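You operate a simulated robot arm through the tools that you are given. There is no shell and no other tool.

The job below is to be done with a simulated two-armed robot. You get a single attempt, and the scene is never put back.

Task
Count 50 crisp seeds into the white dish.
Fine: none in the spill cup; swing the spout back over it; tin and dish stay on the counter, its knob left at 50.

The check looks at the end state, three seconds after you hand in, the way a careful person would. Anything else that was tipped, shoved, dropped, spilled or broken makes it a failure.

Robot
Two 7-joint arms with two-finger grippers on one trunk that stands fixed in place. Base frame: the origin is at the foot of the trunk, x ahead of it, y to its left, z up. Units: m, rad, N and s.
The left shoulder is at [0.025, 0.218, 1.205], the right one opposite. With the tool pointing down near the work surface each hand reaches from about 0.1 to 0.74 m from the base axis, measured 20 degrees to its own side. Payload 2.2 kg a hand.
The TCP of each hand is the grasp point between the finger pads, 0.019 m short of the fingertips. In the tool frame z runs along the fingers and y along their closing line. The gripper opens to 0.116 m. The gripper's body begins 0.07 m behind the TCP.
Orientation is that of the tool frame in the base frame, as a unit quaternion [x, y, z, w]. With the fingers straight down and closing along the base's y, the tool's x points along the base's -x, its y along +y and its z along -z.

Tools
- The arms move only by the tool nudge_tool. It takes "left_increments", "right_increments" or both (then of equal length, played together; a hand with none holds still); each is a list of rows, each a list of 7 numbers: the opening, from 0 (shut) to 1 (fully open), then the shift along the base's x, y, z in mm, then the turn, a rotation vector about the base's x, y, z in degrees. In form: [[grip, tx, ty, tz, rx, ry, rz], ...]. A call has 1 to 20 rows; each row shifts and turns the commanded pose from where the row before left it. Each row takes 0.2 s and may step no farther than 0.05 m and 0.15 rad from the row before; otherwise, or with a gripper value out of range, the whole call is refused. Where a pose cannot be reached the arm comes as near as it can. A force on the tool above 40 N (or 10 N above the force at the start of the call, whichever is more), or a blocked arm, ends the call early, and 0.2 s more pass. The fingers move at their own pace and stop on an object; they squeeze with about 23 N. The grip force told is the motor's: it shows also when the fingers shut on nothing. Time passes only in rows, and 0.2 s behind the last, so rows that do not move let the fingers close. It gives the time, the measured TCP pose, the force on the tool (base axes), the opening and the grip force at its end, in the units of the frame above (readings bear some noise), with the torque about the TCP (base axes, N m) and any sound that the robot's microphone picked up.
- Cameras (640 x 400 px; columns grow to the right, rows downward): "scene" is now at [0.1221, 0.0484, 1.3795]; the picture's right is [0.51, -0.86, -0.00], its down [-0.47, -0.28, -0.84] and it looks along [0.72, 0.43, -0.54] (base axes); focal length 367 px, centre (320, 200). "left" rides on the left gripper at [0.069, 0.015, -0.097] in its tool frame; the picture's right is [-0.21, 0.98, 0.00], its down [-0.76, -0.17, -0.63] and it looks along [-0.62, -0.14, 0.78] (tool axes); focal length 251 px, centre (320, 200). "right" rides on the right gripper at [0.069, -0.015, -0.097] in its tool frame; the picture's right is [0.21, 0.98, 0.00], its down [-0.76, 0.17, -0.63] and it looks along [-0.62, 0.14, 0.77] (tool axes); focal length 251 px, centre (320, 200). There is no depth. A picture from a camera that has moved, and an enlarged one, comes with that camera's place and axes in the base frame and with its lens.
- get_image(camera): a new picture of that camera. No time passes.
- move_column(by): slides the trunk up (or, below 0, down) by that many m; the arms and the scene camera ride with it, the base frame stays. It gives what a move gives, with no picture.
- aim_head(pan, tilt): turns the head with the scene camera to pan (to the left, within 1.396 rad either way) and tilt (down, from -0.506 to 1.204), counted from straight ahead of the robot. It gives what a move gives.
- zoom(camera, box): a new picture of the part [left, top, right, bottom] of that camera's present view, enlarged. No time passes.
- hand_in(): hands the job in; it is judged then, once.

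Places have to be worked out from the pictures, the camera data and where the tool is seen. Open the grippers and draw the arms clear of the work before you hand the job in, unless the task says otherwise.

The tools are called after "Emit:" as name(argument=value, ...) on one line, values as JSON. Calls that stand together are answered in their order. nudge_tool: Moves the arms, as the interface text tells. Its arguments: {"type":"object","properties":{"left_increments":{"type":"array"},"right_increments":{"type":"array"}},"required":[]} The other tools are called the same way: move_column (by) slides the trunk up or down; aim_head (pan, tilt) turns the head that bears the scene camera; get_image (camera) takes a picture; zoom (camera, box) takes an enlarged picture of a part of a camera's view; hand_in () hands the job in.

At the start:

```text
clock: 0.0
left_position: [0.4396, 0.459, 1.1643]
left_tcp_rot: [0.001, 1.0, -0.001, 0.0]
left_wrist_force: [-0.2, -0.6, 0.1]
left_wrist_torque: [0.02, 0.01, 0.0]
left_opening: 0.1162
left_grip_force: 0.0
right_position: [0.4701, 0.0519, 1.1781]
right_tcp_rot: [0.0, 1.0, 0.0, -0.001]
right_wrist_force: [-0.4, 0.2, -0.4]
right_wrist_torque: [0.0, 0.03, 0.01]
right_opening: 0.116
right_grip_force: 0.1
trunk travel left (down, up): [-0.35, 0.14]
head pan, tilt: [0.539, 0.569]
```

scene: 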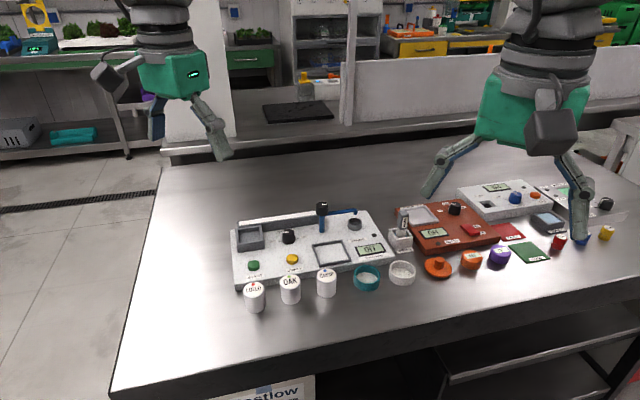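
right: 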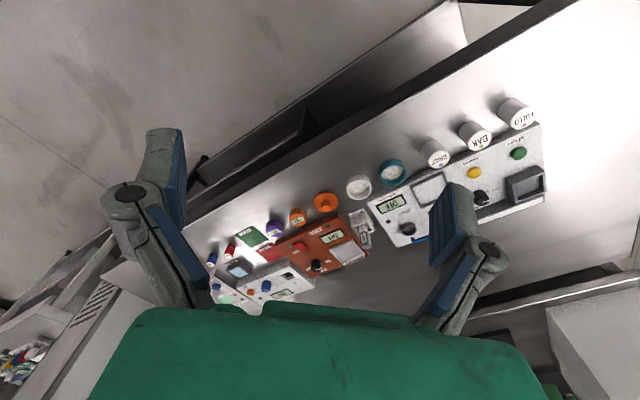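
left: 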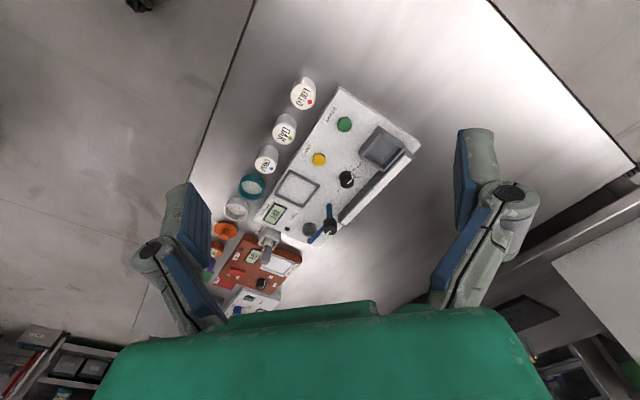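

I start by looking closely at the counter and its surroundings to read labels and see the controls.

Emit:
zoom(camera="scene", box=[220, 190, 420, 315])

Emit:
zoom(camera="scene", box=[380, 170, 630, 290])

Emit:
zoom(camera="left", box=[200, 70, 440, 290])

Emit:
zoom(camera="right", box=[330, 80, 560, 260])

```text
3.20 times, centred on (320, 252) of scene
camera zoom: at [0.1221, 0.0484, 1.3795], right [0.51, -0.86, 0.0], down [-0.47, -0.28, -0.84], along [0.72, 0.43, -0.54], focal length 1174 px, centre (320, 32)
```

zoom: 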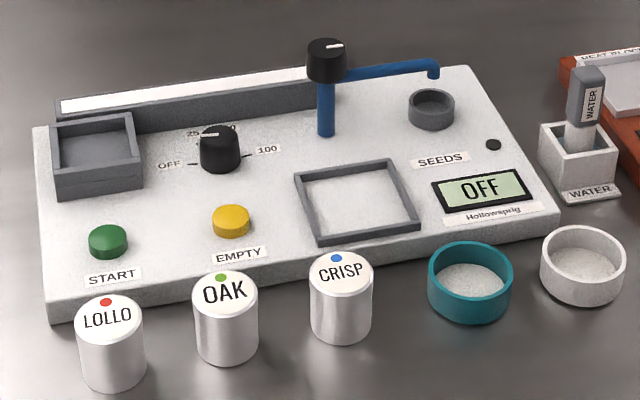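

```text
2.56 times, centred on (505, 230) of scene
camera zoom: at [0.1221, 0.0484, 1.3795], right [0.51, -0.86, 0.0], down [-0.47, -0.28, -0.84], along [0.72, 0.43, -0.54], focal length 939 px, centre (-154, 123)
```

zoom: 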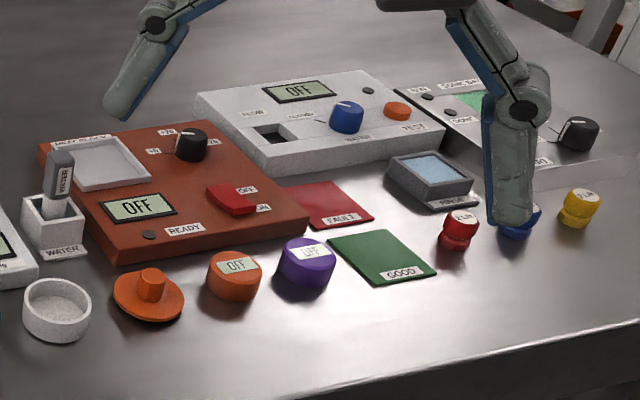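

```text
1.82 times, centred on (320, 180) of left
camera zoom: at [0.3709, 0.4733, 1.2609], right [0.21, 0.98, 0.0], down [0.76, -0.17, 0.63], along [0.62, -0.14, -0.77], focal length 457 px, centre (320, 236)
```

zoom: 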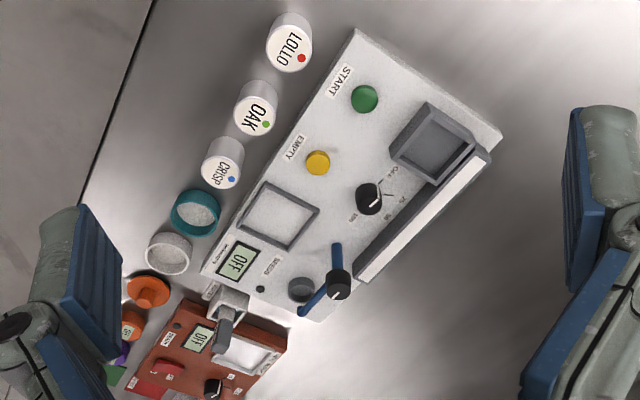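

```text
2.22 times, centred on (445, 170) of right
camera zoom: at [0.4007, 0.0386, 1.2757], right [-0.21, 0.98, 0.0], down [0.76, 0.17, 0.63], along [0.62, 0.14, -0.78], focal length 559 px, centre (42, 267)
```

zoom: 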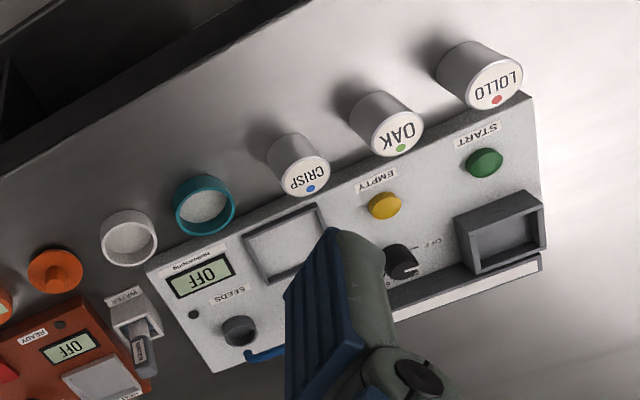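

The machine shows a tin well (back left), dial OFF/25/50/100, START, EMPTY, a square dish frame, a swinging spout with knob over the spill cup. I estimate tin tops at z≈0.853 and the table about 0.81; I move the left hand in closer (still well above) for a better view.

Emit:
nudge_tool(left_increments=[[1, 20, -10, -30, 0, 0, 0], [1, 20, -10, -30, 0, 0, 0], [1, 20, -10, -30, 0, 0, 0], [1, 10, 0, -30, 0, 0, 0]])

Emit:
get_image(camera="left")

Emit:
get_image(camera="scene")

```text
clock: 1.0
left_position: [0.5077, 0.4282, 1.0444]
left_tcp_rot: [0.0, 1.0, 0.001, 0.001]
left_wrist_force: [-0.3, -0.6, 0.5]
left_wrist_torque: [-0.01, 0.02, -0.04]
left_opening: 0.116
left_grip_force: 0.1
right_position: [0.4686, 0.0527, 1.1798]
right_tcp_rot: [0.0, 1.0, 0.001, 0.001]
right_wrist_force: [0.7, -0.4, -0.8]
right_wrist_torque: [-0.03, -0.04, 0.0]
right_opening: 0.1159
right_grip_force: 0.0
trunk travel left (down, up): [-0.35, 0.14]
head pan, tilt: [0.539, 0.569]
```

```text
taken
camera left: at [0.4393, 0.4427, 1.1409], right [0.21, 0.98, 0.0], down [0.76, -0.17, 0.63], along [0.62, -0.14, -0.77], focal length 251 px, centre (320, 200)
```

left: 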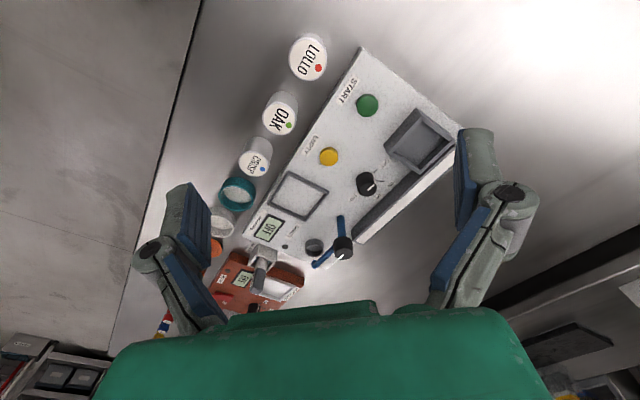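

```text
taken
camera scene: at [0.1243, 0.0492, 1.3792], right [0.51, -0.86, 0.0], down [-0.47, -0.28, -0.84], along [0.72, 0.43, -0.54], focal length 367 px, centre (320, 200)
```

scene: 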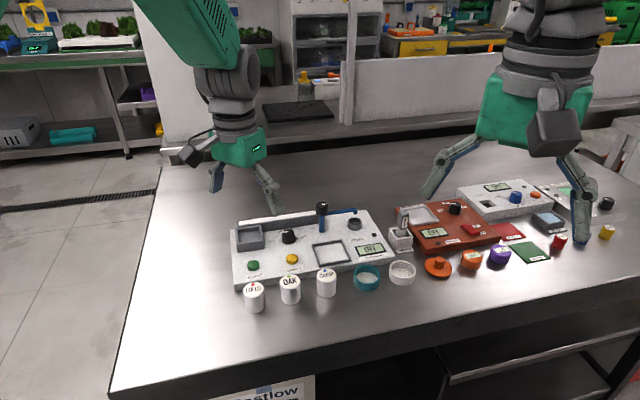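

The view is nearer now; I enlarge it to judge the machine's parts.

Emit:
zoom(camera="left", box=[290, 40, 470, 152])

Emit:
zoom(camera="left", box=[200, 140, 400, 265])

Emit:
zoom(camera="scene", box=[225, 195, 325, 258])

Emit:
zoom(camera="scene", box=[300, 195, 420, 270])

Emit:
zoom(camera="scene", box=[225, 250, 425, 375])

```text
3.56 times, centred on (380, 96) of left
camera zoom: at [0.4393, 0.4427, 1.1409], right [0.21, 0.98, 0.0], down [0.76, -0.17, 0.63], along [0.62, -0.14, -0.77], focal length 894 px, centre (107, 570)
```

zoom: 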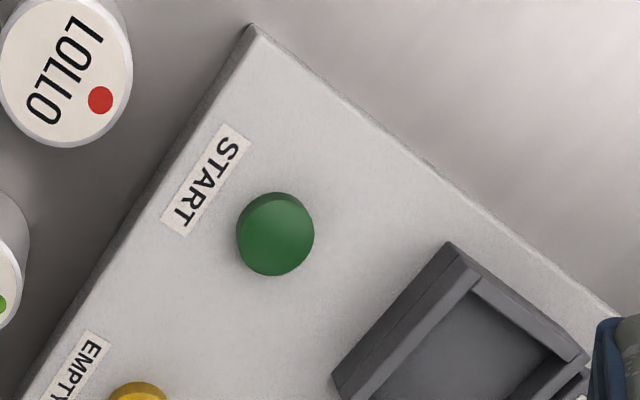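

```text
3.20 times, centred on (300, 202) of left
camera zoom: at [0.4393, 0.4427, 1.1409], right [0.21, 0.98, 0.0], down [0.76, -0.17, 0.63], along [0.62, -0.14, -0.77], focal length 805 px, centre (384, 192)
```

zoom: 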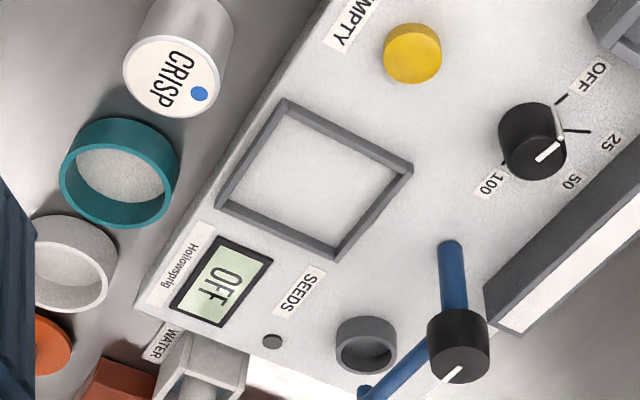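

```text
6.35 times, centred on (275, 226) of scene
camera zoom: at [0.1243, 0.0492, 1.3792], right [0.51, -0.86, 0.0], down [-0.47, -0.28, -0.84], along [0.72, 0.43, -0.54], focal length 2328 px, centre (606, 32)
```

zoom: 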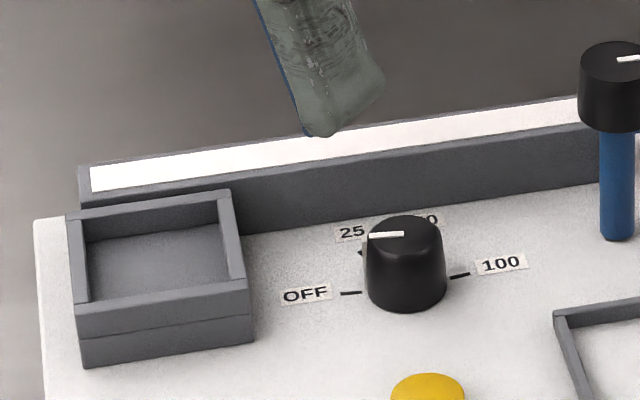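

```text
5.33 times, centred on (360, 232) of scene
camera zoom: at [0.1243, 0.0492, 1.3792], right [0.51, -0.86, 0.0], down [-0.47, -0.28, -0.84], along [0.72, 0.43, -0.54], focal length 1956 px, centre (107, 27)
```

zoom: 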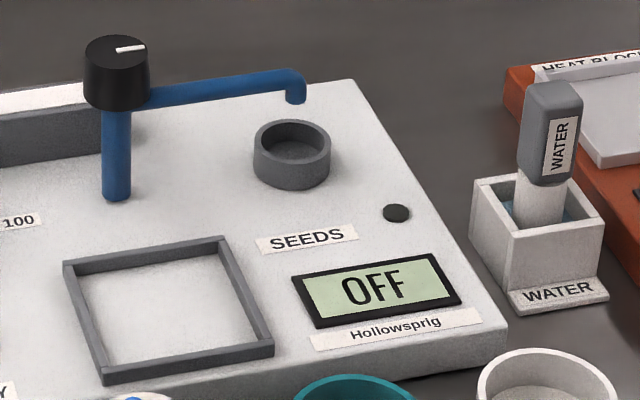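

```text
3.20 times, centred on (325, 312) of scene
camera zoom: at [0.1243, 0.0492, 1.3792], right [0.51, -0.86, 0.0], down [-0.47, -0.28, -0.84], along [0.72, 0.43, -0.54], focal length 1174 px, centre (304, -160)
```

zoom: 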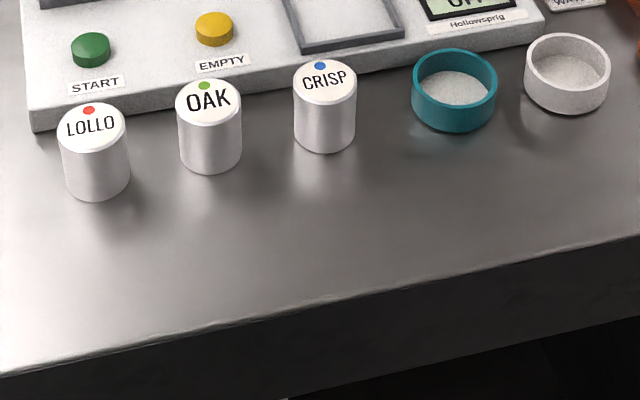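

Triangulating: START ≈(0.551,0.473,0.839), tin CRISP ≈(0.597,0.316), white dish ≈(0.711,0.196), dish frame ≈(0.683,0.353), tin well ≈(0.614,0.531), dial ≈(0.66,0.455), spout post ≈(0.745,0.416); the machine is turned about −47°. Much of this is near the reach limit, so I draw the right arm aside and bring the left over the white dish with an outward tilt.

Emit:
nudge_tool(left_increments=[[1, 13, -23, -6, 0, -2.5, 0], [1, 13, -23, -6, 0, -2.5, 0], [1, 13, -23, -6, 0, -2.5, 0], [1, 13, -23, -6, 0, -2.5, 0], [1, 13, -23, -6, 0, -2.5, 0], [1, 13, -23, -6, 0, -2.5, 0], [1, 13, -23, -6, 0, -2.5, 0], [1, 13, -23, -6, 0, -2.5, 0], [1, 13, -23, -6, 0, -2.5, 0], [1, 13, -23, -6, 0, -2.5, 0]], right_increments=[[1, -10, -30, 0, 0, 0, 0], [1, -10, -30, 0, 0, 0, 0], [1, -10, -30, 0, 0, 0, 0], [1, -10, -30, 0, 0, 0, 0], [1, -10, -30, 0, 0, 0, 0], [1, -10, -30, 0, 0, 0, 0], [1, -10, -30, 0, 0, 0, 0], [1, -10, -30, 0, 0, 0, 0], [1, -10, -30, 0, 0, 0, 0], [1, -10, -30, 0, 0, 0, 0]])

Emit:
get_image(camera="left")

Emit:
get_image(camera="scene")

```text
clock: 3.2
left_position: [0.6345, 0.1921, 0.9885]
left_tcp_rot: [-0.001, 0.976, 0.003, 0.218]
left_wrist_force: [-0.2, 0.2, -1.0]
left_wrist_torque: [0.03, 0.01, 0.01]
left_opening: 0.1161
left_grip_force: 0.0
right_position: [0.3658, -0.2557, 1.1775]
right_tcp_rot: [-0.001, 1.0, 0.002, 0.001]
right_wrist_force: [0.5, -0.6, -0.2]
right_wrist_torque: [0.02, -0.02, -0.02]
right_opening: 0.116
right_grip_force: 0.1
trunk travel left (down, up): [-0.35, 0.14]
head pan, tilt: [0.539, 0.569]
```

```text
taken
camera left: at [0.5325, 0.2059, 1.046], right [0.19, 0.98, 0.1], down [0.41, -0.17, 0.89], along [0.89, -0.13, -0.44], focal length 251 px, centre (320, 200)
```

left: 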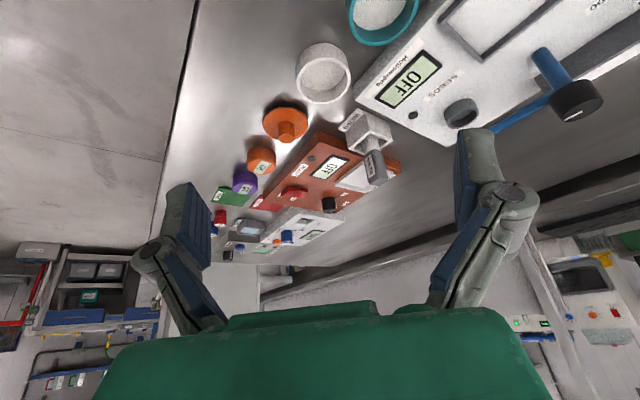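

```text
taken
camera scene: at [0.1215, 0.0397, 1.3798], right [0.51, -0.86, -0.01], down [-0.46, -0.27, -0.84], along [0.72, 0.44, -0.54], focal length 367 px, centre (320, 200)
```

scene: 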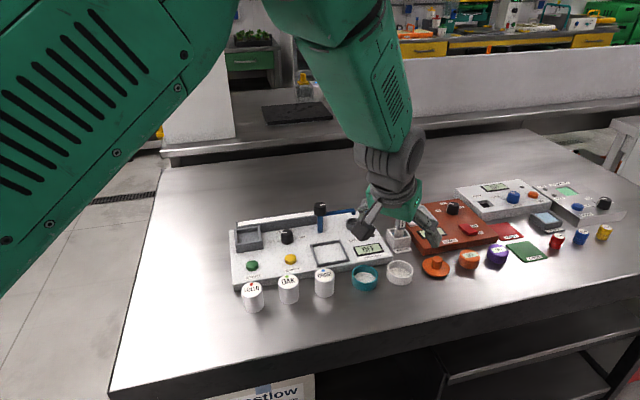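

The tilt is reached. I enlarge the dish for a better position estimate.

Emit:
zoom(camera="left", box=[260, 0, 460, 125])

Emit:
zoom(camera="scene", box=[330, 215, 450, 290])

```text
3.20 times, centred on (360, 62) of left
camera zoom: at [0.5325, 0.2059, 1.046], right [0.19, 0.98, 0.1], down [0.41, -0.17, 0.89], along [0.89, -0.13, -0.44], focal length 805 px, centre (192, 640)
```

zoom: 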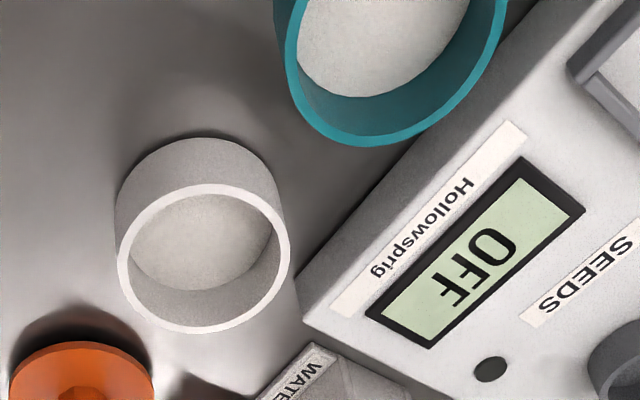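

```text
5.33 times, centred on (390, 252) of scene
camera zoom: at [0.1215, 0.0397, 1.3798], right [0.51, -0.86, -0.01], down [-0.46, -0.27, -0.84], along [0.72, 0.44, -0.54], focal length 1956 px, centre (-53, -80)
```

zoom: 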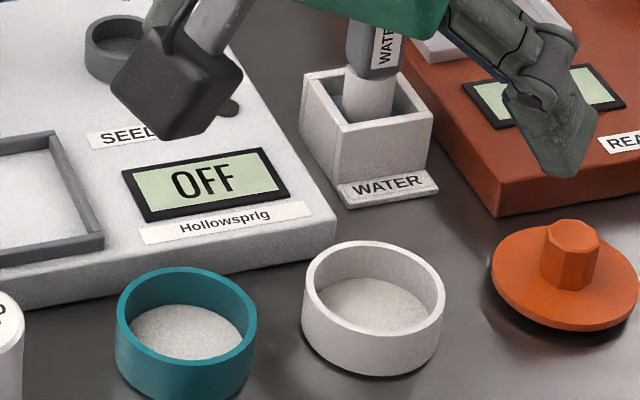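

The dish rim is at ≈(0.712,0.196,0.826), about 56 mm wide and under 20 mm tall, with the machine's corner and teal dish close by, so a yaw of about 16° and a partial opening suits the grasp. I reduce the tilt to 12°, yaw, and hover above the dish to test reach.

Emit:
nudge_tool(left_increments=[[0.6, 12, 0, 0, 0, 6.5, 0], [0.6, 12, 0, 0, 0, 6.5, 0], [0.6, 12, 0, -10, 0, 0, 8], [0.6, 12, 0, -20, 0, 0, 8], [0.6, 12, 0, -20, 0, 0, 0], [0.6, 12, 0, -20, 0, 0, 0], [0.6, 0, 0, 0, 0, 0, 0], [0.6, 0, 0, 0, 0, 0, 0]])

Emit:
get_image(camera="left")

Emit:
get_image(camera="scene")

```text
clock: 5.0
left_position: [0.7069, 0.1916, 0.9163]
left_tcp_rot: [-0.138, 0.985, 0.017, 0.105]
left_wrist_force: [0.1, 0.1, 0.5]
left_wrist_torque: [0.01, 0.01, -0.02]
left_opening: 0.0696
left_grip_force: 0.1
right_position: [0.3668, -0.2538, 1.1782]
right_tcp_rot: [0.0, 1.0, 0.002, 0.001]
right_wrist_force: [0.0, 0.4, 0.2]
right_wrist_torque: [0.03, 0.01, 0.0]
right_opening: 0.1159
right_grip_force: 0.0
trunk travel left (down, up): [-0.35, 0.14]
head pan, tilt: [0.539, 0.569]
```

```text
taken
camera left: at [0.6206, 0.182, 0.9963], right [-0.07, 1.0, 0.05], down [0.63, 0.0, 0.78], along [0.77, 0.08, -0.63], focal length 251 px, centre (320, 200)
```

left: 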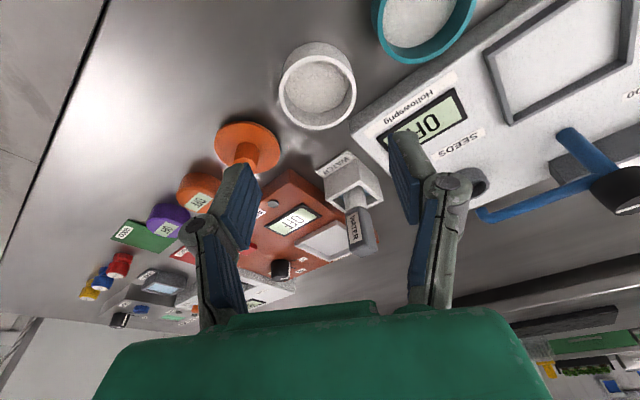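

```text
taken
camera scene: at [0.1227, 0.041, 1.3797], right [0.51, -0.86, 0.0], down [-0.47, -0.27, -0.84], along [0.72, 0.43, -0.54], focal length 367 px, centre (320, 200)
```

scene: 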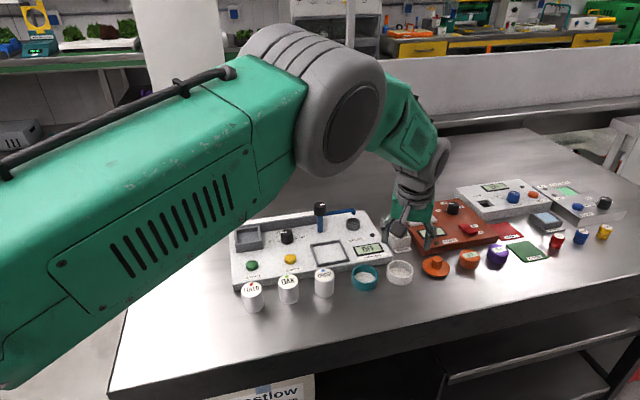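

Reach at 12° tilt is fine. I check the dish and fingers in the near view for alignment.

Emit:
zoom(camera="left", box=[200, 20, 520, 220])

```text
2.00 times, centred on (360, 120) of left
camera zoom: at [0.6206, 0.182, 0.9963], right [-0.07, 1.0, 0.05], down [0.63, 0.0, 0.78], along [0.77, 0.08, -0.63], focal length 503 px, centre (240, 360)
```

zoom: 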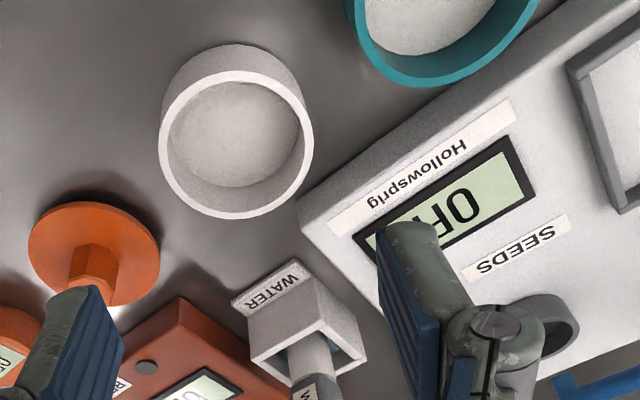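

Dish is at ≈(0.710,0.195); the machine edge is a bit nearer than thought, so I add 8° yaw to balance clearance to the edge and the teal dish, then descend to about 30 mm above grasp height.

Emit:
nudge_tool(left_increments=[[0.58, 0, 0, 0, 0, 0, 8], [0.58, 0, 2, -15, 0, 0, 0], [0.58, 0, 0, -15, 0, 0, 0], [0.58, 0, 0, -15, 0, 0, 0], [0.58, 0, 0, 0, 0, 0, 0]])

Emit:
get_image(camera="left")

Emit:
zoom(camera="scene", box=[330, 195, 460, 295])

```text
clock: 6.2
left_position: [0.709, 0.196, 0.8718]
left_tcp_rot: [-0.207, 0.973, 0.024, 0.103]
left_wrist_force: [-0.5, 0.4, 0.7]
left_wrist_torque: [0.0, 0.01, -0.02]
left_opening: 0.0674
left_grip_force: 0.1
right_position: [0.3662, -0.2526, 1.1789]
right_tcp_rot: [0.0, 1.0, 0.0, 0.001]
right_wrist_force: [0.6, -0.1, 0.6]
right_wrist_torque: [-0.03, -0.03, 0.0]
right_opening: 0.1159
right_grip_force: 0.0
trunk travel left (down, up): [-0.35, 0.14]
head pan, tilt: [0.539, 0.569]
```

```text
taken
camera left: at [0.6225, 0.1744, 0.951], right [-0.21, 0.98, 0.05], down [0.62, 0.09, 0.78], along [0.76, 0.19, -0.63], focal length 251 px, centre (320, 200)
```

left: 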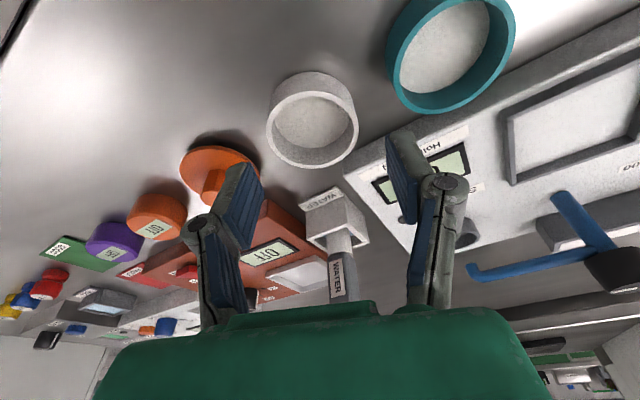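

```text
4.00 times, centred on (395, 245) of scene
camera zoom: at [0.1228, 0.0431, 1.3796], right [0.51, -0.86, 0.0], down [-0.47, -0.28, -0.84], along [0.72, 0.43, -0.54], focal length 1467 px, centre (20, 20)
```

zoom: 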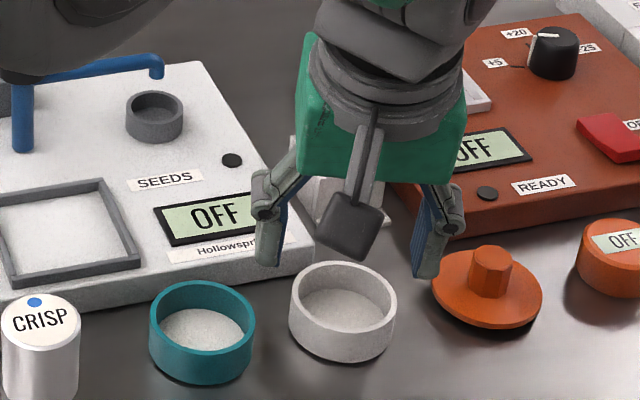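

The dish still triangulates to (0.709,0.1945), between the fingers. I lower another 25 mm with a small correction and look again.

Emit:
nudge_tool(left_increments=[[0.58, -1, -1, -10, 0, 0, 0], [0.58, -1, -1, -10, 0, 0, 0], [0.58, 0, 0, -6, 0, 0, 0], [0.58, 0, 0, 0, 0, 0, 0]])

Emit:
get_image(camera="left")

Emit:
zoom(camera="scene", box=[350, 220, 450, 295])

```text
clock: 7.2
left_position: [0.706, 0.1943, 0.845]
left_tcp_rot: [-0.207, 0.973, 0.024, 0.104]
left_wrist_force: [-0.5, -0.7, 0.5]
left_wrist_torque: [-0.01, -0.01, 0.04]
left_opening: 0.0671
left_grip_force: 0.0
right_position: [0.3663, -0.2522, 1.1796]
right_tcp_rot: [0.0, 1.0, 0.001, 0.001]
right_wrist_force: [-1.1, 0.2, -0.2]
right_wrist_torque: [0.0, 0.01, -0.02]
right_opening: 0.1158
right_grip_force: 0.0
trunk travel left (down, up): [-0.35, 0.14]
head pan, tilt: [0.539, 0.569]
```

```text
taken
camera left: at [0.6205, 0.1726, 0.925], right [-0.21, 0.98, 0.05], down [0.62, 0.09, 0.78], along [0.76, 0.19, -0.63], focal length 251 px, centre (320, 200)
```

left: 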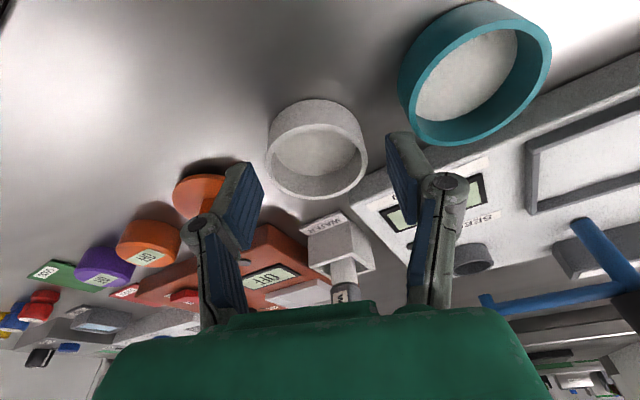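

```text
5.33 times, centred on (400, 258) of scene
camera zoom: at [0.1229, 0.043, 1.3796], right [0.51, -0.86, 0.0], down [-0.47, -0.28, -0.84], along [0.72, 0.43, -0.54], focal length 1956 px, centre (-107, -107)
```

zoom: 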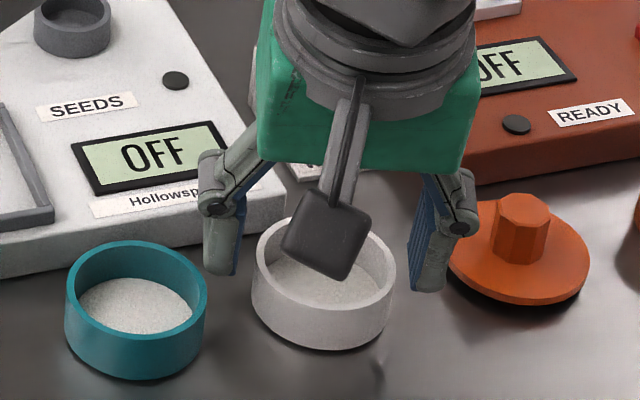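

Both fingers straddle the dish evenly and clear the teal dish and orange lid. I lower the last 9 mm and close.

Emit:
nudge_tool(left_increments=[[0.58, 0, 0, -5, 0, 0, 0], [0.58, 0, 0, -4, 0, 0, 0], [0.58, 0, 0, 0, 0, 0, 0]])

Emit:
zoom(camera="scene", box=[350, 220, 450, 295])

Emit:
zoom(camera="left", box=[220, 80, 480, 240])

```text
clock: 8.0
left_position: [0.7067, 0.1956, 0.836]
left_tcp_rot: [-0.207, 0.973, 0.023, 0.103]
left_wrist_force: [0.4, 0.2, 0.4]
left_wrist_torque: [0.05, -0.02, 0.0]
left_opening: 0.0671
left_grip_force: 0.0
right_position: [0.3666, -0.2519, 1.1791]
right_tcp_rot: [0.0, 1.0, 0.0, 0.001]
right_wrist_force: [0.5, 0.1, 0.9]
right_wrist_torque: [-0.01, 0.0, 0.0]
right_opening: 0.1161
right_grip_force: 0.1
trunk travel left (down, up): [-0.35, 0.14]
head pan, tilt: [0.539, 0.569]
```

```text
5.33 times, centred on (400, 258) of scene
camera zoom: at [0.1229, 0.0431, 1.3796], right [0.51, -0.86, 0.0], down [-0.47, -0.28, -0.84], along [0.72, 0.43, -0.54], focal length 1956 px, centre (-107, -107)
```

zoom: 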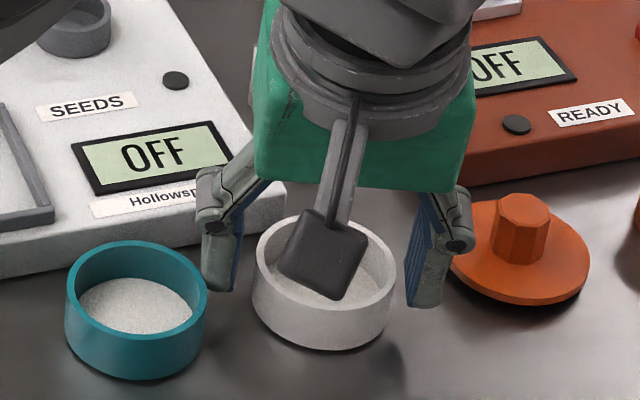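

```text
2.46 times, centred on (350, 160) of left
camera zoom: at [0.6209, 0.1729, 0.9158], right [-0.21, 0.98, 0.05], down [0.62, 0.09, 0.78], along [0.76, 0.19, -0.63], focal length 619 px, centre (246, 298)
```

zoom: 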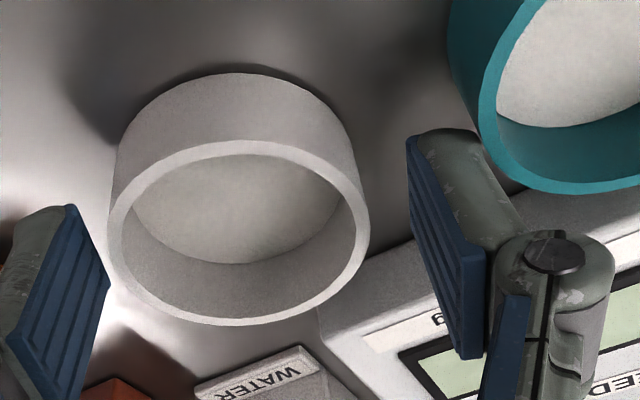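

Fingers are at about 8 mm below the rim on both sides; I close on the dish.

Emit:
nudge_tool(left_increments=[[0.5, 0, -1, 0, 0, 0, 0], [0.44, 0, 0, 0, 0, 0, 0], [0.36, 0, 0, 0, 0, 0, 0], [0.36, 0, 0, 0, 0, 0, 0]])

Emit:
zoom(camera="scene", box=[350, 220, 450, 295])

```text
clock: 9.0
left_position: [0.7062, 0.1935, 0.8356]
left_tcp_rot: [-0.206, 0.973, 0.022, 0.103]
left_wrist_force: [-0.6, -0.2, 0.1]
left_wrist_torque: [-0.02, 0.01, 0.02]
left_opening: 0.0509
left_grip_force: 23.1
right_position: [0.367, -0.252, 1.179]
right_tcp_rot: [0.0, 1.0, 0.001, 0.001]
right_wrist_force: [-0.9, -0.3, 0.0]
right_wrist_torque: [-0.03, 0.02, -0.01]
right_opening: 0.1161
right_grip_force: 0.2
trunk travel left (down, up): [-0.35, 0.14]
head pan, tilt: [0.539, 0.569]
```

```text
5.33 times, centred on (400, 258) of scene
camera zoom: at [0.1229, 0.0431, 1.3796], right [0.51, -0.86, 0.0], down [-0.47, -0.28, -0.84], along [0.72, 0.43, -0.54], focal length 1956 px, centre (-107, -107)
```

zoom: 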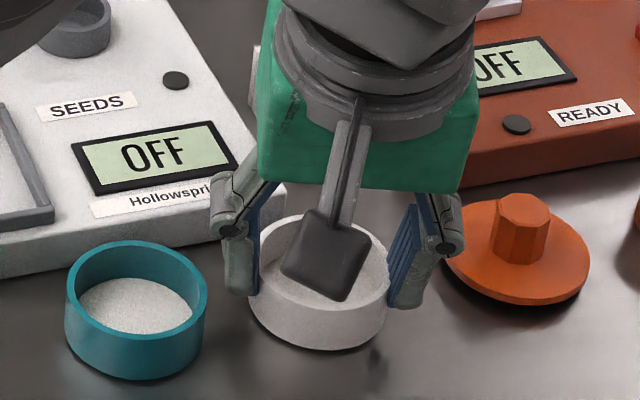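

The dish is held (23 N, opening 51 mm). I lift it straight up by 60 mm.

Emit:
nudge_tool(left_increments=[[0.36, 0, 0, 8, 0, 0, 0], [0.36, 0, 0, 15, 0, 0, 0], [0.36, 0, 0, 20, 0, 0, 0], [0.36, 0, 0, 20, 0, 0, 0], [0.36, 0, 0, 0, 0, 0, 0]])

Emit:
get_image(camera="left")

Emit:
get_image(camera="scene")

```text
clock: 10.2
left_position: [0.705, 0.1943, 0.8988]
left_tcp_rot: [-0.207, 0.973, 0.024, 0.103]
left_wrist_force: [-0.1, -0.1, 0.4]
left_wrist_torque: [-0.02, 0.01, -0.02]
left_opening: 0.0508
left_grip_force: 23.0
right_position: [0.3675, -0.2529, 1.1786]
right_tcp_rot: [0.0, 1.0, 0.0, 0.002]
right_wrist_force: [0.3, -1.2, -0.1]
right_wrist_torque: [-0.03, 0.0, 0.03]
right_opening: 0.116
right_grip_force: 0.0
trunk travel left (down, up): [-0.35, 0.14]
head pan, tilt: [0.539, 0.569]
```

```text
taken
camera left: at [0.6208, 0.1715, 0.9791], right [-0.21, 0.98, 0.05], down [0.62, 0.09, 0.78], along [0.75, 0.19, -0.63], focal length 251 px, centre (320, 200)
```

left: 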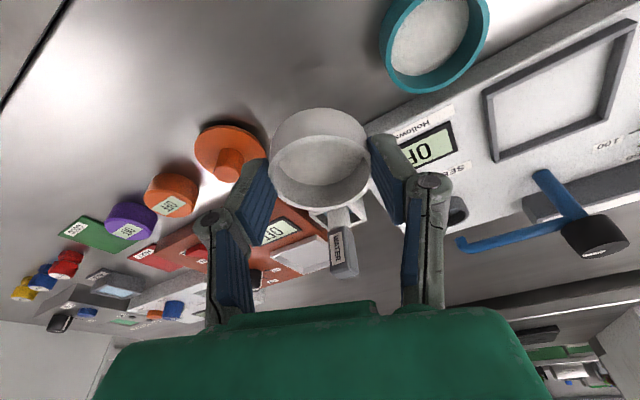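

```text
taken
camera scene: at [0.1233, 0.0431, 1.3795], right [0.51, -0.86, 0.0], down [-0.47, -0.28, -0.84], along [0.72, 0.43, -0.54], focal length 367 px, centre (320, 200)
```

scene: 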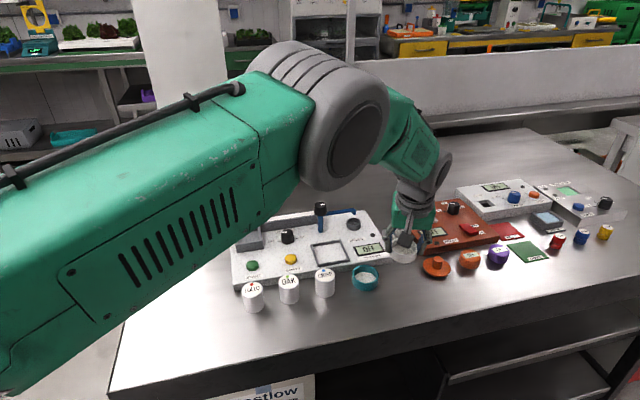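

Dish is lifted level. I enlarge the frame in the left view to fix its centre.

Emit:
zoom(camera="left", box=[440, 0, 640, 125])

Emit:
zoom(camera="left", box=[440, 75, 640, 280])

Emit:
zoom(camera="scene", box=[300, 195, 440, 300])

```text
3.20 times, centred on (540, 62) of left
camera zoom: at [0.6208, 0.1715, 0.9791], right [-0.21, 0.98, 0.05], down [0.62, 0.09, 0.78], along [0.75, 0.19, -0.63], focal length 805 px, centre (-384, 640)
```

zoom: 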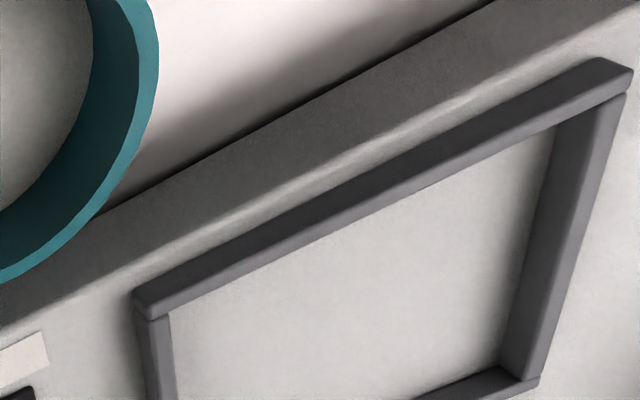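

```text
1.95 times, centred on (540, 178) of left
camera zoom: at [0.6208, 0.1715, 0.9791], right [-0.21, 0.98, 0.05], down [0.62, 0.09, 0.78], along [0.75, 0.19, -0.63], focal length 491 px, centre (-109, 244)
```

zoom: 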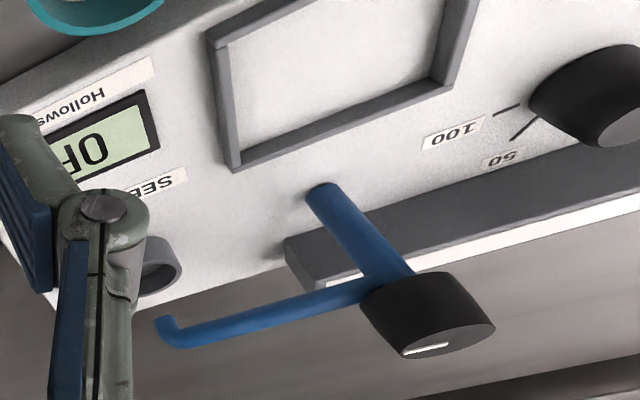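

```text
3.81 times, centred on (370, 248) of scene
camera zoom: at [0.1233, 0.0431, 1.3795], right [0.51, -0.86, 0.0], down [-0.47, -0.28, -0.84], along [0.72, 0.43, -0.54], focal length 1397 px, centre (130, 19)
```

zoom: 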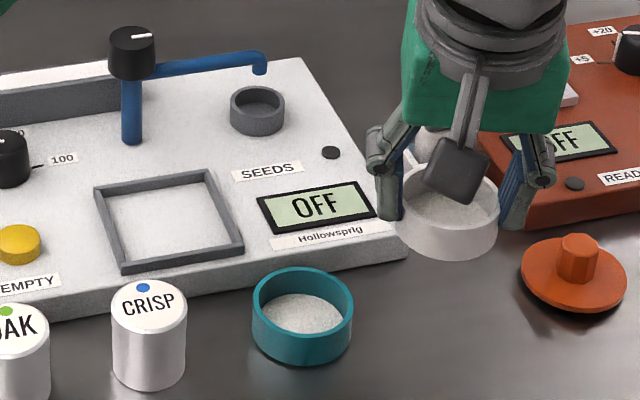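

The frame centre comes out near (0.676,0.346) from both cameras. I carry the dish over it at safe height.

Emit:
nudge_tool(left_increments=[[0.36, -6.4, 25, 2, 0, 0, 0], [0.36, -6.4, 25, 2, 0, 0, 0], [0.36, -6.4, 25, 2, 0, 0, 0], [0.36, -6.4, 25, 2, 0, 0, 0], [0.36, -6.4, 25, 2, 0, 0, 0], [0.36, 0, 25, 0, 0, 0, 0], [0.36, 0, 0, 0, 0, 0, 0], [0.36, 0, 0, 0, 0, 0, 0]])

Emit:
get_image(camera="left")

Emit:
get_image(camera="scene")

Emit:
zoom(camera="scene", box=[280, 190, 420, 290])

```text
clock: 12.0
left_position: [0.675, 0.3431, 0.9102]
left_tcp_rot: [-0.207, 0.973, 0.023, 0.103]
left_wrist_force: [-0.3, -1.0, -0.6]
left_wrist_torque: [0.01, -0.01, -0.04]
left_opening: 0.0512
left_grip_force: 23.1
right_position: [0.3666, -0.2517, 1.1788]
right_tcp_rot: [0.0, 1.0, 0.0, 0.001]
right_wrist_force: [0.8, 1.0, 0.2]
right_wrist_torque: [-0.02, 0.0, -0.04]
right_opening: 0.1161
right_grip_force: 0.1
trunk travel left (down, up): [-0.35, 0.14]
head pan, tilt: [0.539, 0.569]
```

```text
taken
camera left: at [0.5888, 0.3212, 0.9894], right [-0.21, 0.98, 0.05], down [0.62, 0.09, 0.78], along [0.76, 0.19, -0.63], focal length 251 px, centre (320, 200)
```

left: 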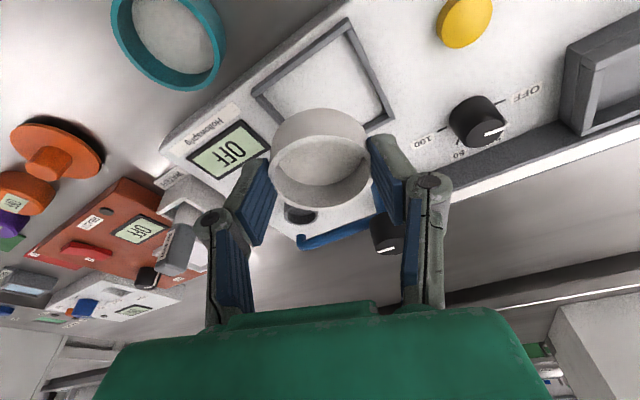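

```text
taken
camera scene: at [0.1228, 0.0442, 1.3796], right [0.51, -0.86, 0.0], down [-0.47, -0.28, -0.84], along [0.72, 0.43, -0.54], focal length 367 px, centre (320, 200)
```

scene: 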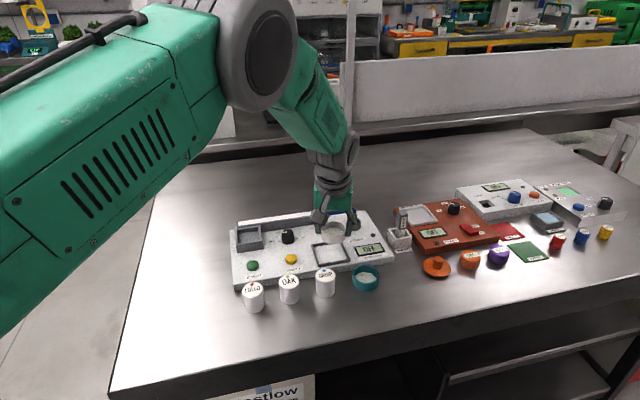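

```text
4.00 times, centred on (350, 240) of scene
camera zoom: at [0.1228, 0.0442, 1.3796], right [0.51, -0.86, 0.0], down [-0.47, -0.28, -0.84], along [0.72, 0.43, -0.54], focal length 1467 px, centre (200, 40)
```

zoom: 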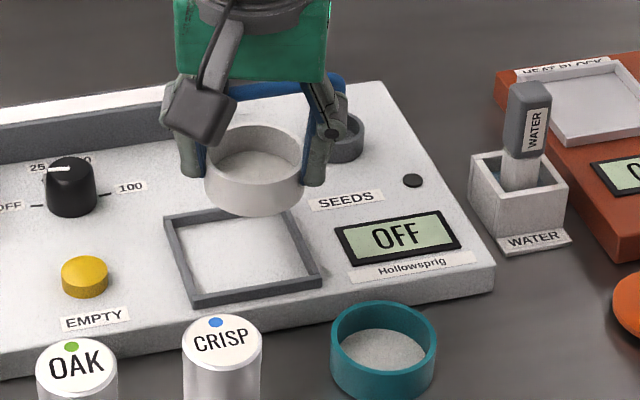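

I refine the frame corners from this nearer view.

Emit:
zoom(camera="left", box=[230, 0, 430, 125])

Emit:
zoom(camera="left", box=[230, 90, 430, 260])

```text
3.20 times, centred on (330, 62) of left
camera zoom: at [0.5888, 0.3212, 0.9894], right [-0.21, 0.98, 0.05], down [0.62, 0.09, 0.78], along [0.76, 0.19, -0.63], focal length 805 px, centre (288, 640)
```

zoom: 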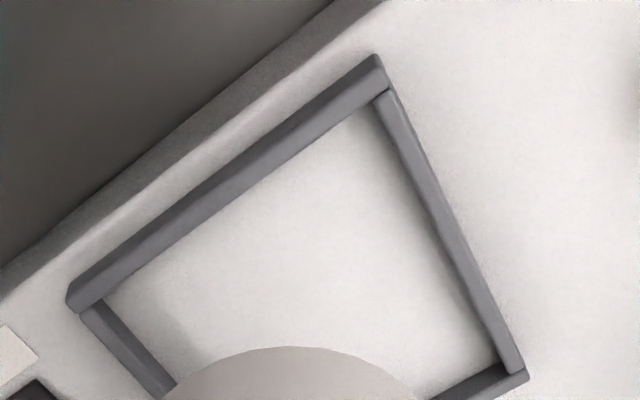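

```text
2.35 times, centred on (330, 175) of left
camera zoom: at [0.5888, 0.3212, 0.9894], right [-0.21, 0.98, 0.05], down [0.62, 0.09, 0.78], along [0.76, 0.19, -0.63], focal length 592 px, centre (296, 259)
```

zoom: 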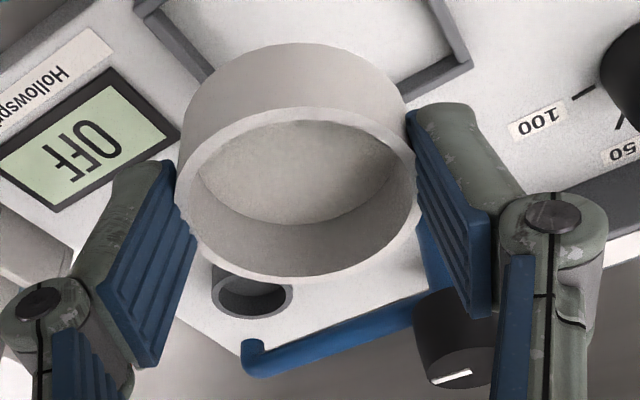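

The dish (51 mm) is centred at TCP+(0,1) mm while the frame (inner ≈61.5 mm) is centred ≈(0.678,0.352), so I shift by (+3,+8) mm and come down to about 15 mm above the frame rim.

Emit:
nudge_tool(left_increments=[[0.36, 1.5, 4, 0, 0, 0, 0], [0.36, 1.5, 4, -8, 0, 0, 0], [0.36, 0, 0, -9, 0, 0, 0], [0.36, 0, 0, -8, 0, 0, 0], [0.36, 0, 0, 0, 0, 0, 0]])

Emit:
get_image(camera="left")

Emit:
zoom(camera="scene", box=[290, 205, 390, 280])

```text
clock: 13.2
left_position: [0.6766, 0.3524, 0.8839]
left_tcp_rot: [-0.207, 0.973, 0.023, 0.104]
left_wrist_force: [-0.8, 0.2, -1.2]
left_wrist_torque: [0.01, 0.0, -0.02]
left_opening: 0.0509
left_grip_force: 23.1
right_position: [0.3662, -0.2511, 1.1788]
right_tcp_rot: [0.0, 1.0, 0.0, 0.001]
right_wrist_force: [0.0, 0.0, 1.0]
right_wrist_torque: [0.01, -0.03, -0.01]
right_opening: 0.1161
right_grip_force: 0.0
trunk travel left (down, up): [-0.35, 0.14]
head pan, tilt: [0.539, 0.569]
```

```text
taken
camera left: at [0.5914, 0.3299, 0.9644], right [-0.21, 0.98, 0.05], down [0.62, 0.09, 0.78], along [0.76, 0.19, -0.63], focal length 251 px, centre (320, 200)
```

left: 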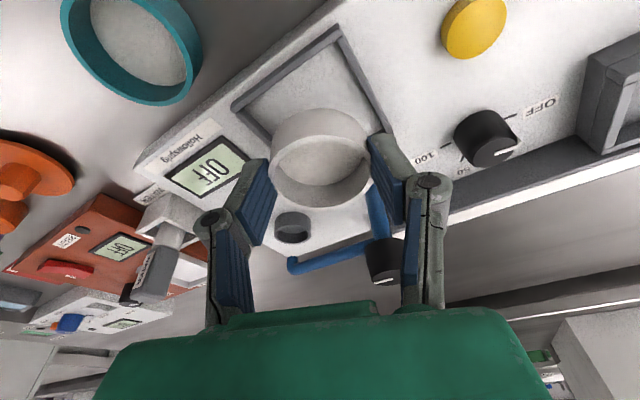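

```text
5.33 times, centred on (340, 242) of scene
camera zoom: at [0.1228, 0.0445, 1.3796], right [0.51, -0.86, 0.0], down [-0.47, -0.28, -0.84], along [0.72, 0.43, -0.54], focal length 1956 px, centre (213, -27)
```

zoom: 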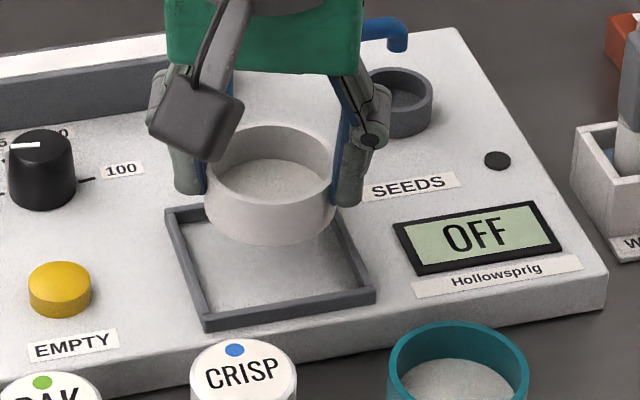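

The dish lines up with the frame in the scene view. I lower 13 mm more, to just above the frame walls, and check again.

Emit:
nudge_tool(left_increments=[[0.36, 1, 0, -5, 0, 0, 0], [0.36, 0, 0, -4, 0, 0, 0], [0.36, 0, 0, -4, 0, 0, 0], [0.36, 0, 0, 0, 0, 0, 0]])

Emit:
zoom(camera="left", box=[200, 0, 440, 270])

Emit:
zoom(camera="scene", box=[290, 205, 390, 280])

```text
clock: 14.2
left_position: [0.6785, 0.3517, 0.8718]
left_tcp_rot: [-0.207, 0.973, 0.023, 0.104]
left_wrist_force: [0.1, 0.5, 0.1]
left_wrist_torque: [0.02, 0.02, 0.03]
left_opening: 0.0509
left_grip_force: 22.8
right_position: [0.366, -0.2522, 1.1789]
right_tcp_rot: [0.0, 1.0, 0.001, 0.001]
right_wrist_force: [0.1, 0.9, -0.4]
right_wrist_torque: [0.01, -0.02, -0.02]
right_opening: 0.1159
right_grip_force: 0.0
trunk travel left (down, up): [-0.35, 0.14]
head pan, tilt: [0.539, 0.569]
```

```text
1.48 times, centred on (320, 135) of left
camera zoom: at [0.5925, 0.3297, 0.9515], right [-0.21, 0.98, 0.05], down [0.62, 0.09, 0.78], along [0.76, 0.19, -0.63], focal length 372 px, centre (320, 296)
```

zoom: 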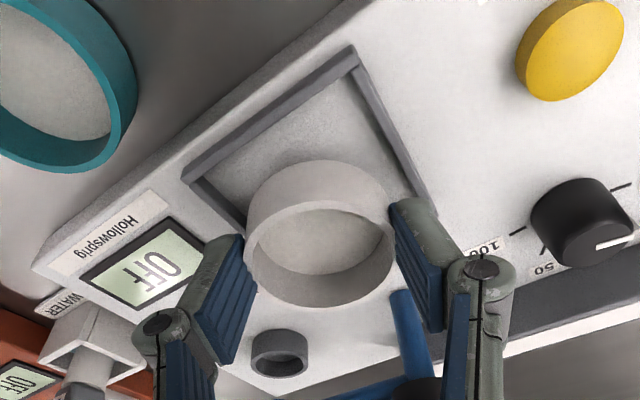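

```text
5.33 times, centred on (340, 242) of scene
camera zoom: at [0.1229, 0.0445, 1.3795], right [0.51, -0.86, 0.0], down [-0.47, -0.28, -0.84], along [0.72, 0.43, -0.54], focal length 1956 px, centre (213, -27)
```

zoom: 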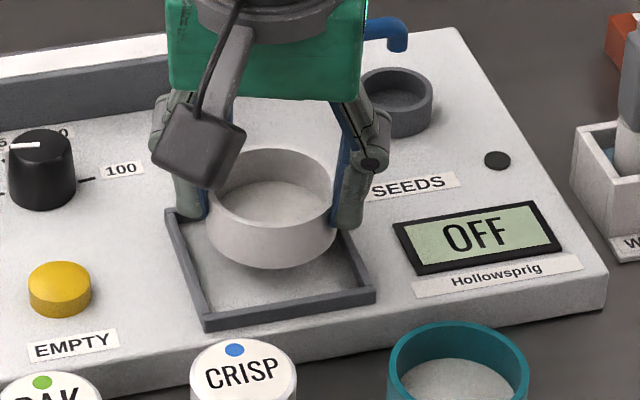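

Alignment looks within a millimetre or two. I lower in small steps until the dish touches.

Emit:
nudge_tool(left_increments=[[0.36, 0, 0, -3, 0, 0, 0], [0.36, 0, 0, -3, 0, 0, 0], [0.36, 0, 0, -2, 0, 0, 0], [0.36, 0, 0, -2, 0, 0, 0], [0.36, 0, 0, 0, 0, 0, 0]])

Emit:
zoom(camera="scene", box=[290, 205, 390, 280])

Emit:
zoom(camera="left", box=[200, 50, 440, 220])

```text
clock: 15.4
left_position: [0.6768, 0.3511, 0.8644]
left_tcp_rot: [-0.207, 0.972, 0.023, 0.106]
left_wrist_force: [0.7, -0.8, 12.8]
left_wrist_torque: [0.29, -0.35, -0.07]
left_opening: 0.0512
left_grip_force: 22.9
right_position: [0.3655, -0.2528, 1.1784]
right_tcp_rot: [0.0, 1.0, 0.001, 0.001]
right_wrist_force: [0.0, 0.8, -0.3]
right_wrist_torque: [0.0, -0.02, 0.01]
right_opening: 0.116
right_grip_force: 0.1
trunk travel left (down, up): [-0.35, 0.14]
head pan, tilt: [0.539, 0.569]
```

```text
5.33 times, centred on (340, 242) of scene
camera zoom: at [0.1205, 0.0426, 1.3799], right [0.51, -0.86, 0.0], down [-0.46, -0.27, -0.84], along [0.72, 0.43, -0.54], focal length 1956 px, centre (213, -27)
```

zoom: 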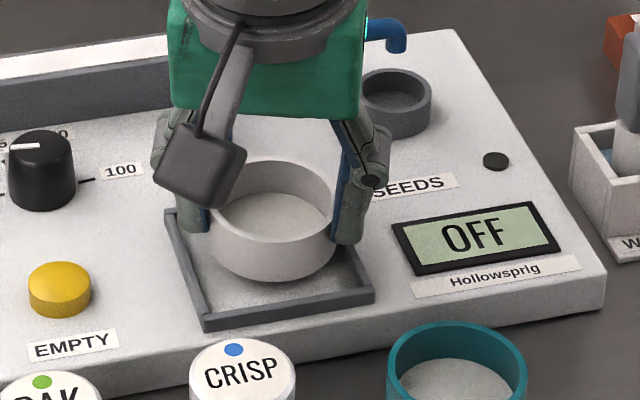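

```text
2.35 times, centred on (320, 135) of left
camera zoom: at [0.5924, 0.3289, 0.9433], right [-0.21, 0.98, 0.05], down [0.62, 0.09, 0.78], along [0.76, 0.19, -0.62], focal length 592 px, centre (320, 353)
```

zoom: 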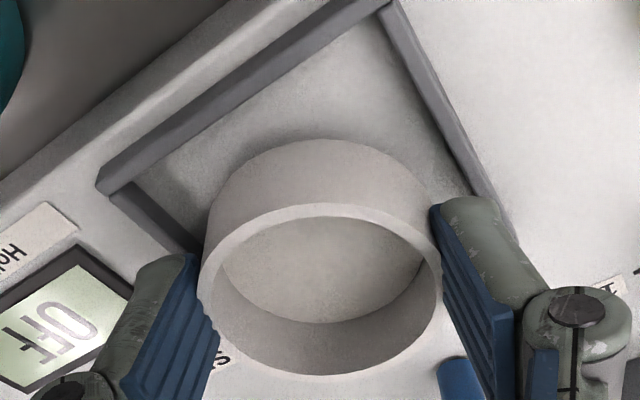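

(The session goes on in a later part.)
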